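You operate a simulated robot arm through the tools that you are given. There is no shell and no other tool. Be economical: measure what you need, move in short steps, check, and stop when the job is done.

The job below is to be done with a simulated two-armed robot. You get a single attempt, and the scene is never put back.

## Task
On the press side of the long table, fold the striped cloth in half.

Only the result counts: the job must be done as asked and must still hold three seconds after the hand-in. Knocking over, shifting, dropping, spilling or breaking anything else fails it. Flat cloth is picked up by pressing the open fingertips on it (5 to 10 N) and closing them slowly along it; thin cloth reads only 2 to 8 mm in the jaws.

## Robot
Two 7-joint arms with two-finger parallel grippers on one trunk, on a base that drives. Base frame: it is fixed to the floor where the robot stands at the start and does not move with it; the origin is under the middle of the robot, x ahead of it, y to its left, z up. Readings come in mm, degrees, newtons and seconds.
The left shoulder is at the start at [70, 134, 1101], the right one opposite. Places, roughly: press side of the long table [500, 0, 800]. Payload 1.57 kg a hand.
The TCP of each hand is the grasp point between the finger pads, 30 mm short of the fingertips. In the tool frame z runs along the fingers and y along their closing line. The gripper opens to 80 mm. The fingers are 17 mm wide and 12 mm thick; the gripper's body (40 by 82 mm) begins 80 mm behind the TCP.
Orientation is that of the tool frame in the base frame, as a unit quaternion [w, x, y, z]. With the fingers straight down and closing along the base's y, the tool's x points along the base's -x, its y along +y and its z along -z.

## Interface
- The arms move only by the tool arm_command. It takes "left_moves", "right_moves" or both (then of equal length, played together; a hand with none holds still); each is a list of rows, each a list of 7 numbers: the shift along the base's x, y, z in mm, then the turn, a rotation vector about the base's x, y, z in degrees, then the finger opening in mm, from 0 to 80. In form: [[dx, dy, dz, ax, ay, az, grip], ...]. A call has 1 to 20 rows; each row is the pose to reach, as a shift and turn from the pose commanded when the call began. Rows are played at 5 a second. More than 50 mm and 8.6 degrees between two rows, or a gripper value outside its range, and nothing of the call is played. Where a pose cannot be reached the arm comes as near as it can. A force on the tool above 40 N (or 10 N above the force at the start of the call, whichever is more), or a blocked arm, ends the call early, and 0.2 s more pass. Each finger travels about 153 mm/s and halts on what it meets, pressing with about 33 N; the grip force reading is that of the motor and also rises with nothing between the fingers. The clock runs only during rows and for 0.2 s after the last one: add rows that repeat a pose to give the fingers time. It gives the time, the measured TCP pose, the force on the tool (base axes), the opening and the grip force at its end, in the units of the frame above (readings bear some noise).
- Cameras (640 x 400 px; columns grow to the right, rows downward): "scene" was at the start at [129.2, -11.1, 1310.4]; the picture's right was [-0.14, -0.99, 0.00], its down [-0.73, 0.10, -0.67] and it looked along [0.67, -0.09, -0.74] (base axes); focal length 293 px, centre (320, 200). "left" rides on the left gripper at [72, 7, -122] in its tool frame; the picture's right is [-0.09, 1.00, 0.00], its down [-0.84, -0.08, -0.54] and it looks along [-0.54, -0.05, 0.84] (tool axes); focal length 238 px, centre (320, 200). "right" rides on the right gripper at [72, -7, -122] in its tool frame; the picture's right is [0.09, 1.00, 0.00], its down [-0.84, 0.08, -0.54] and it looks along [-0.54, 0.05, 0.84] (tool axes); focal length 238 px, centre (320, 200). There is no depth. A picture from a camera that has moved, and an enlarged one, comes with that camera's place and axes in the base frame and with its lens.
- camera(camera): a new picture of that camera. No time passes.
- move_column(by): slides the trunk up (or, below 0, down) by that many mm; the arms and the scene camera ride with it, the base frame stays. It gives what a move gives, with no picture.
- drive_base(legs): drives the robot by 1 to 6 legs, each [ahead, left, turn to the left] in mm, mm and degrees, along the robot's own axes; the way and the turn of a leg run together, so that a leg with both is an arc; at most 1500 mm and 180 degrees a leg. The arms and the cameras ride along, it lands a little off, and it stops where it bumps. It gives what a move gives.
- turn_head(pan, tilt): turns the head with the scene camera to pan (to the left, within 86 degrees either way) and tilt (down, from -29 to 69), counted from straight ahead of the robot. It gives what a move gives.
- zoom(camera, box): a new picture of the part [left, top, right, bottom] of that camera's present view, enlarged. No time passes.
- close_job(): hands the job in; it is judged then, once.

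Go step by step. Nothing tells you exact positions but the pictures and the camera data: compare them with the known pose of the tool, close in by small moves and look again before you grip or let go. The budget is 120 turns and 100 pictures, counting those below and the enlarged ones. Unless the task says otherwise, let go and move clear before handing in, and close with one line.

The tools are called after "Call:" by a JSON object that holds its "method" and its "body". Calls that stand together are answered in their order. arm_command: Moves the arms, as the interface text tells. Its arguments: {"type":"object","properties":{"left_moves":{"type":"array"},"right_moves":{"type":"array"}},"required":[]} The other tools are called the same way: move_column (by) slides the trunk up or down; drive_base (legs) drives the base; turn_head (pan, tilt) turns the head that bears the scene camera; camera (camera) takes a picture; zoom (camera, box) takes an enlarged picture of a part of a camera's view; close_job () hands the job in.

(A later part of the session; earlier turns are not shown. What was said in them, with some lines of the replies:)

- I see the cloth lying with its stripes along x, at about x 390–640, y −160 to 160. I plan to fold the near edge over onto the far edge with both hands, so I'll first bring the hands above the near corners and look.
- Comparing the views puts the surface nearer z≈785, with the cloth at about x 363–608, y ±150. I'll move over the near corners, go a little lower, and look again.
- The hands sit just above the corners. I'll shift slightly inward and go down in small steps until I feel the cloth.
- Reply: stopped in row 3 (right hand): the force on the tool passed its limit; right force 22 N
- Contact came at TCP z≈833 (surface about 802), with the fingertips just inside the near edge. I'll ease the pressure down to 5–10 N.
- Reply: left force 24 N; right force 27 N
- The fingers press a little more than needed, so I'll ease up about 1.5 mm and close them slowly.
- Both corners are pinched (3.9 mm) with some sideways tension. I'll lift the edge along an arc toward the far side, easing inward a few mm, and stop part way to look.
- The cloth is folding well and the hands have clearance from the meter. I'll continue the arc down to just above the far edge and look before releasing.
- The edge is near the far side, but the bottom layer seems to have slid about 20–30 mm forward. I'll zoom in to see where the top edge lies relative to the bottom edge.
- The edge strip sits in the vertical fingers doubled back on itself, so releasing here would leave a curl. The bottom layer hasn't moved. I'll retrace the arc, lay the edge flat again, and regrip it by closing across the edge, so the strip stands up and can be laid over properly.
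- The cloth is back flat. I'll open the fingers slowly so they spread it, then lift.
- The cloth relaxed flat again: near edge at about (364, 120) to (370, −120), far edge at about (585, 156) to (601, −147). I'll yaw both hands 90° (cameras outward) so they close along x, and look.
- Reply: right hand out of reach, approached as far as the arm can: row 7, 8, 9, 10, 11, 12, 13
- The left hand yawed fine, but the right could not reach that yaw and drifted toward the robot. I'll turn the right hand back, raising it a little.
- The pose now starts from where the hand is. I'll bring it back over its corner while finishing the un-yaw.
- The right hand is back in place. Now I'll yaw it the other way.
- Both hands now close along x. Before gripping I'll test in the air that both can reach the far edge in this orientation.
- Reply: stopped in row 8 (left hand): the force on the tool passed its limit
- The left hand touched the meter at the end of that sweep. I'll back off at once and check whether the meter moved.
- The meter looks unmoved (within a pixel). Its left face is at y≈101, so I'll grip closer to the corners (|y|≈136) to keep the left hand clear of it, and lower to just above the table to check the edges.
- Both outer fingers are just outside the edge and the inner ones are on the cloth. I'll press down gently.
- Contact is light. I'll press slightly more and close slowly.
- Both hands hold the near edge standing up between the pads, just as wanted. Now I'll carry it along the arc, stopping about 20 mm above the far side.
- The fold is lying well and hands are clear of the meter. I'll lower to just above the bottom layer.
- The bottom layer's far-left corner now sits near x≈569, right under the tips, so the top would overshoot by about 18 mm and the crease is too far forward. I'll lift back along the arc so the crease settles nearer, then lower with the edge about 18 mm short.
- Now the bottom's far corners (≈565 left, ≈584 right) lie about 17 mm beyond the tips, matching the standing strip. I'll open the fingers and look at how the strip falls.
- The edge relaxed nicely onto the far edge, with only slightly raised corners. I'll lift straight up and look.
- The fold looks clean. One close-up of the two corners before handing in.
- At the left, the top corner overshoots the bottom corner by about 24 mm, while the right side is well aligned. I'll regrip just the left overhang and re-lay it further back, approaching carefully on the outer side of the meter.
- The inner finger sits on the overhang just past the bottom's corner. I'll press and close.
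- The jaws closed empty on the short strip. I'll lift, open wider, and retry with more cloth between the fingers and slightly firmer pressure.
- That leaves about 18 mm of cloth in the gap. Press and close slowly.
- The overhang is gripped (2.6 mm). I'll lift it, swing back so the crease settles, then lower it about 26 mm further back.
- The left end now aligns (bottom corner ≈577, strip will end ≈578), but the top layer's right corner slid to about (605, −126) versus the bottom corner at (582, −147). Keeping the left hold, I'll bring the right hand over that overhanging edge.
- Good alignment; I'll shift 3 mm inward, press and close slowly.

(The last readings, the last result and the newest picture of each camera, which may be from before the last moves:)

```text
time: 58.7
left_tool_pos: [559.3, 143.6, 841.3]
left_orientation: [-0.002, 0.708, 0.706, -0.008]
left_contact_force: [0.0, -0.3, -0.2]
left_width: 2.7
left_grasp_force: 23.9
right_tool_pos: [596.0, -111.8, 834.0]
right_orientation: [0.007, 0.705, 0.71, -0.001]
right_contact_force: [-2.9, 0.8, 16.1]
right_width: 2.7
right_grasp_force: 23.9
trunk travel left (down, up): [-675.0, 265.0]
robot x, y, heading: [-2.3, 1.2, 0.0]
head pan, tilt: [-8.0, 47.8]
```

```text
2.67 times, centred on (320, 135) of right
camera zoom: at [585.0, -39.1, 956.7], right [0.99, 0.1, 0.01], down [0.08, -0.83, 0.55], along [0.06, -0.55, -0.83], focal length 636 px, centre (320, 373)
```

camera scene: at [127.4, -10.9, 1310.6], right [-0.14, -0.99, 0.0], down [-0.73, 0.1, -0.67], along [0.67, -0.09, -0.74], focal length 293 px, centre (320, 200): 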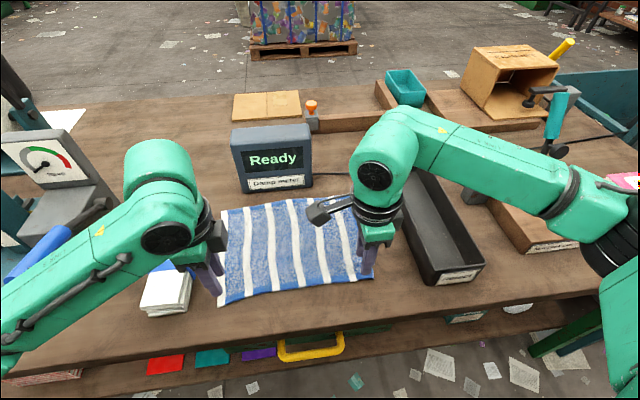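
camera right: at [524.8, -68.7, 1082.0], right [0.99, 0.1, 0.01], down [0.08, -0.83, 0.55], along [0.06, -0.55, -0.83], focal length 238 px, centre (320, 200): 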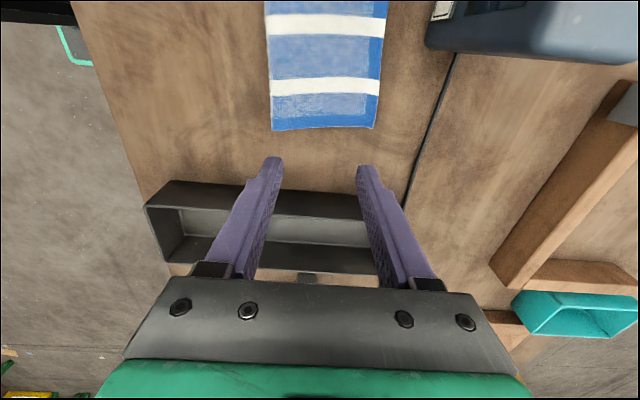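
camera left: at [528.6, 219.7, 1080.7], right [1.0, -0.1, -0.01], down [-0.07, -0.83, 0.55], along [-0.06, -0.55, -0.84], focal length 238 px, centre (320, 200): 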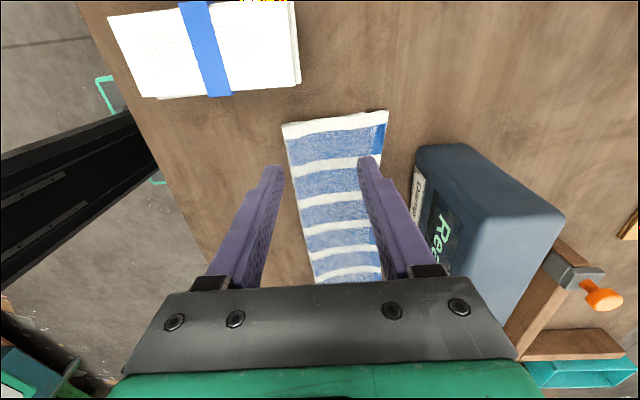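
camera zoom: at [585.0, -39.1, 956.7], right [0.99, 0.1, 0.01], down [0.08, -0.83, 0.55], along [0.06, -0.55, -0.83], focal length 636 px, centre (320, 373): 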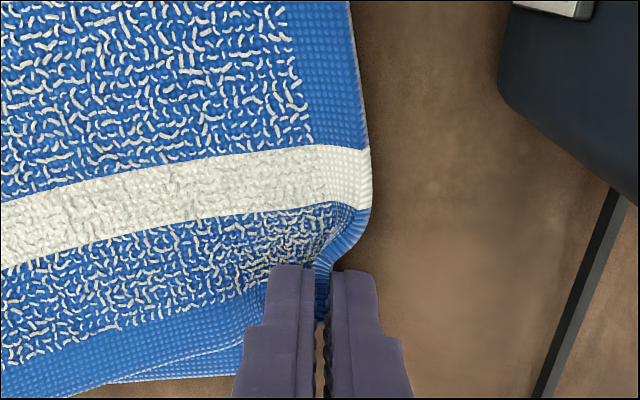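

Gripped. I'll lift both hands together, swing back, and lower both, with the right going to about (564, −137) and the left returning to its place.

Call:
{"method": "arm_command", "body": {"left_moves": [[-3, 0, 12, 0, 0, 0, 0], [-10, 0, 28, 0, 0, 0, 0], [-24, 0, 44, 0, 0, 0, 0], [-40, 0, 55, 0, 0, 0, 0], [-55, 0, 61, 0, 0, 0, 0], [-68, 0, 63, 0, 0, 0, 0], [-78, 0, 63, 0, 0, 0, 0], [-60, 0, 63, 0, 0, 0, 0], [-40, 0, 60, 0, 0, 0, 0], [-26, 0, 52, 0, 0, 0, 0], [-14, 0, 38, 0, 0, 0, 0], [-6, 0, 24, 0, 0, 0, 0], [-2, 0, 11, 0, 0, 0, 0], [0, 0, 0, 0, 0, 0, 0], [0, 0, 0, 0, 0, 0, 0]], "right_moves": [[-4, -3, 16, 0, 0, 0, 0], [-12, -8, 34, 0, 0, 0, 0], [-26, -14, 50, 0, 0, 0, 0], [-45, -20, 62, 0, 0, 0, 0], [-65, -25, 68, 0, 0, 0, 0], [-85, -25, 70, 0, 0, 0, 0], [-103, -25, 70, 0, 0, 0, 0], [-88, -25, 70, 0, 0, 0, 0], [-72, -25, 68, 0, 0, 0, 0], [-58, -25, 60, 0, 0, 0, 0], [-46, -25, 46, 0, 0, 0, 0], [-38, -25, 30, 0, 0, 0, 0], [-34, -25, 16, 0, 0, 0, 0], [-32, -25, 8, 0, 0, 0, 0], [-32, -25, 8, 0, 0, 0, 0]]}}

Call:
{"method": "zoom", "body": {"camera": "left", "box": [160, 60, 480, 260]}}

Call:
{"method": "zoom", "body": {"camera": "right", "box": [160, 0, 480, 200]}}

Call:
{"method": "zoom", "body": {"camera": "scene", "box": [180, 130, 420, 280]}}

```text
time: 61.9
left_tool_pos: [560.9, 143.8, 839.8]
left_orientation: [-0.002, 0.708, 0.706, -0.009]
left_contact_force: [0.1, -0.2, 2.5]
left_width: 2.7
left_grasp_force: 23.9
right_tool_pos: [565.0, -137.5, 841.0]
right_orientation: [0.007, 0.704, 0.71, -0.001]
right_contact_force: [0.1, 1.6, 0.5]
right_width: 2.4
right_grasp_force: 24.0
trunk travel left (down, up): [-675.0, 265.0]
robot x, y, heading: [-3.3, 3.6, 0.3]
head pan, tilt: [-8.0, 47.8]
```

```text
2.00 times, centred on (320, 160) of left
camera zoom: at [571.3, 217.4, 962.0], right [1.0, -0.1, -0.01], down [-0.07, -0.83, 0.55], along [-0.06, -0.55, -0.84], focal length 477 px, centre (320, 280)
```

zoom: 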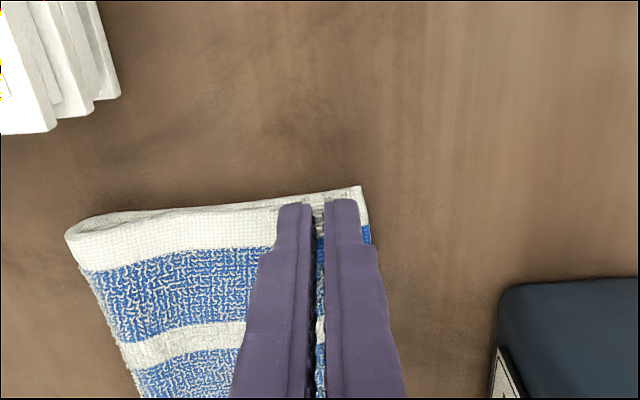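

```text
2.00 times, centred on (320, 100) of right
camera zoom: at [554.7, -64.4, 963.5], right [0.99, 0.1, 0.01], down [0.08, -0.83, 0.55], along [0.06, -0.55, -0.83], focal length 477 px, centre (320, 400)
```

zoom: 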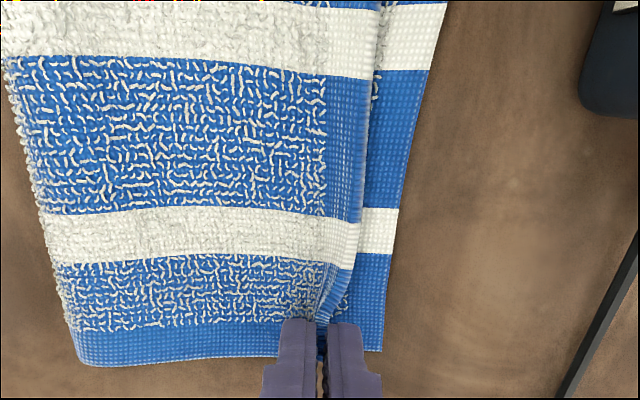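

```text
2.67 times, centred on (300, 205) of scene
camera zoom: at [128.7, -10.8, 1310.5], right [-0.14, -0.99, 0.0], down [-0.73, 0.1, -0.67], along [0.67, -0.09, -0.74], focal length 780 px, centre (373, 187)
```

zoom: 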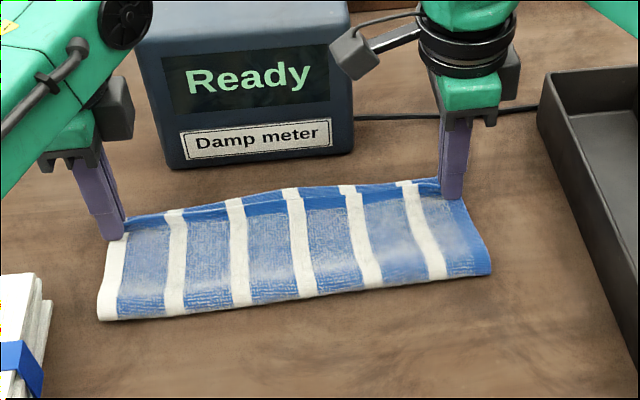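

The alignment looks good; the strip will fall forward some 18–28 mm as before. I'll set the left back 5 mm, open only a little, and lift straight out.

Call:
{"method": "arm_command", "body": {"left_moves": [[-3, 1, 1, 0, 0, 0, 0], [-6, 1, 0, 0, 0, 0, 0], [-6, 1, 0, 0, 0, 0, 6], [-6, 1, 0, 0, 0, 0, 11], [-6, 1, 0, 0, 0, 0, 16], [-6, 1, 8, 0, 0, 0, 18], [-6, 1, 20, 0, 0, 0, 20], [-6, 1, 40, 0, 0, 0, 20], [-15, 1, 80, 0, 0, 0, 30], [-30, 1, 110, 0, 0, 0, 50]], "right_moves": [[0, 0, 0, 0, 0, 0, 0], [0, 0, 0, 0, 0, 0, 0], [0, 0, 0, 0, 0, 0, 6], [0, 0, 0, 0, 0, 0, 11], [0, 0, 0, 0, 0, 0, 16], [0, 0, 8, 0, 0, 0, 18], [0, 0, 20, 0, 0, 0, 20], [0, 0, 40, 0, 0, 0, 20], [-15, 0, 80, 0, 0, 0, 30], [-30, 0, 110, 0, 0, 0, 50]]}}

Call:
{"method": "zoom", "body": {"camera": "left", "box": [260, 90, 420, 190]}}

Call:
{"method": "zoom", "body": {"camera": "right", "box": [250, 50, 410, 150]}}

Call:
{"method": "zoom", "body": {"camera": "scene", "box": [180, 130, 420, 280]}}

```text
time: 64.1
left_tool_pos: [531.4, 144.8, 951.1]
left_orientation: [-0.002, 0.709, 0.705, -0.009]
left_contact_force: [-0.4, 0.1, 0.3]
left_width: 50.2
left_grasp_force: 0.0
right_tool_pos: [535.9, -136.9, 953.7]
right_orientation: [0.007, 0.704, 0.71, 0.0]
right_contact_force: [-0.2, -0.3, 0.4]
right_width: 49.8
right_grasp_force: 0.1
trunk travel left (down, up): [-675.0, 265.0]
robot x, y, heading: [0.9, 2.0, -0.0]
head pan, tilt: [-8.0, 47.8]
```

```text
4.00 times, centred on (340, 140) of left
camera zoom: at [541.0, 219.0, 1072.7], right [1.0, -0.1, -0.02], down [-0.07, -0.83, 0.55], along [-0.07, -0.55, -0.84], focal length 953 px, centre (240, 440)
```

zoom: 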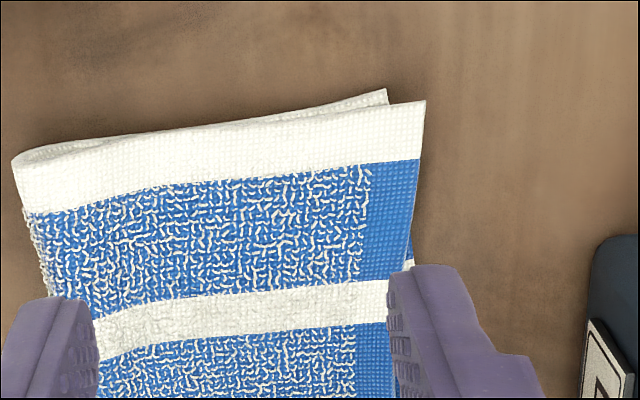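

```text
4.00 times, centred on (330, 100) of right
camera zoom: at [524.2, -64.0, 1075.0], right [0.99, 0.1, 0.01], down [0.08, -0.83, 0.55], along [0.06, -0.55, -0.83], focal length 953 px, centre (280, 600)
```

zoom: 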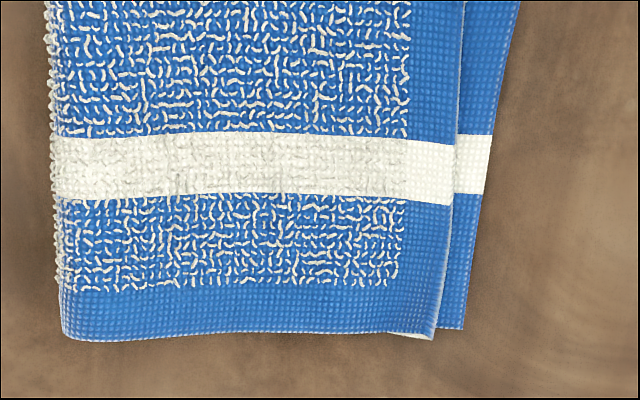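

```text
2.67 times, centred on (300, 205) of scene
camera zoom: at [127.3, -10.3, 1310.5], right [-0.14, -0.99, 0.0], down [-0.73, 0.1, -0.67], along [0.67, -0.09, -0.74], focal length 780 px, centre (373, 187)
```

zoom: 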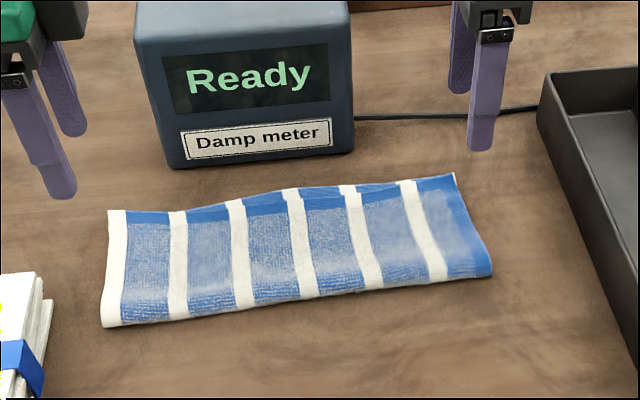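

The fold is flat. The corners now match to about 10 mm at both ends, the meter and other objects are where they were, and both hands are open and clear, so I'm handing in.

Call:
{"method": "close_job", "body": {}}

```text
The job is handed in.
```

I folded the striped cloth in half, near edge over far edge. The corners line up to within about 10 mm, and the cloth is lying flat with both hands clear. While I tested the reach, the left hand touched the damp meter once; in the pictures afterwards it showed no shift beyond about a pixel.
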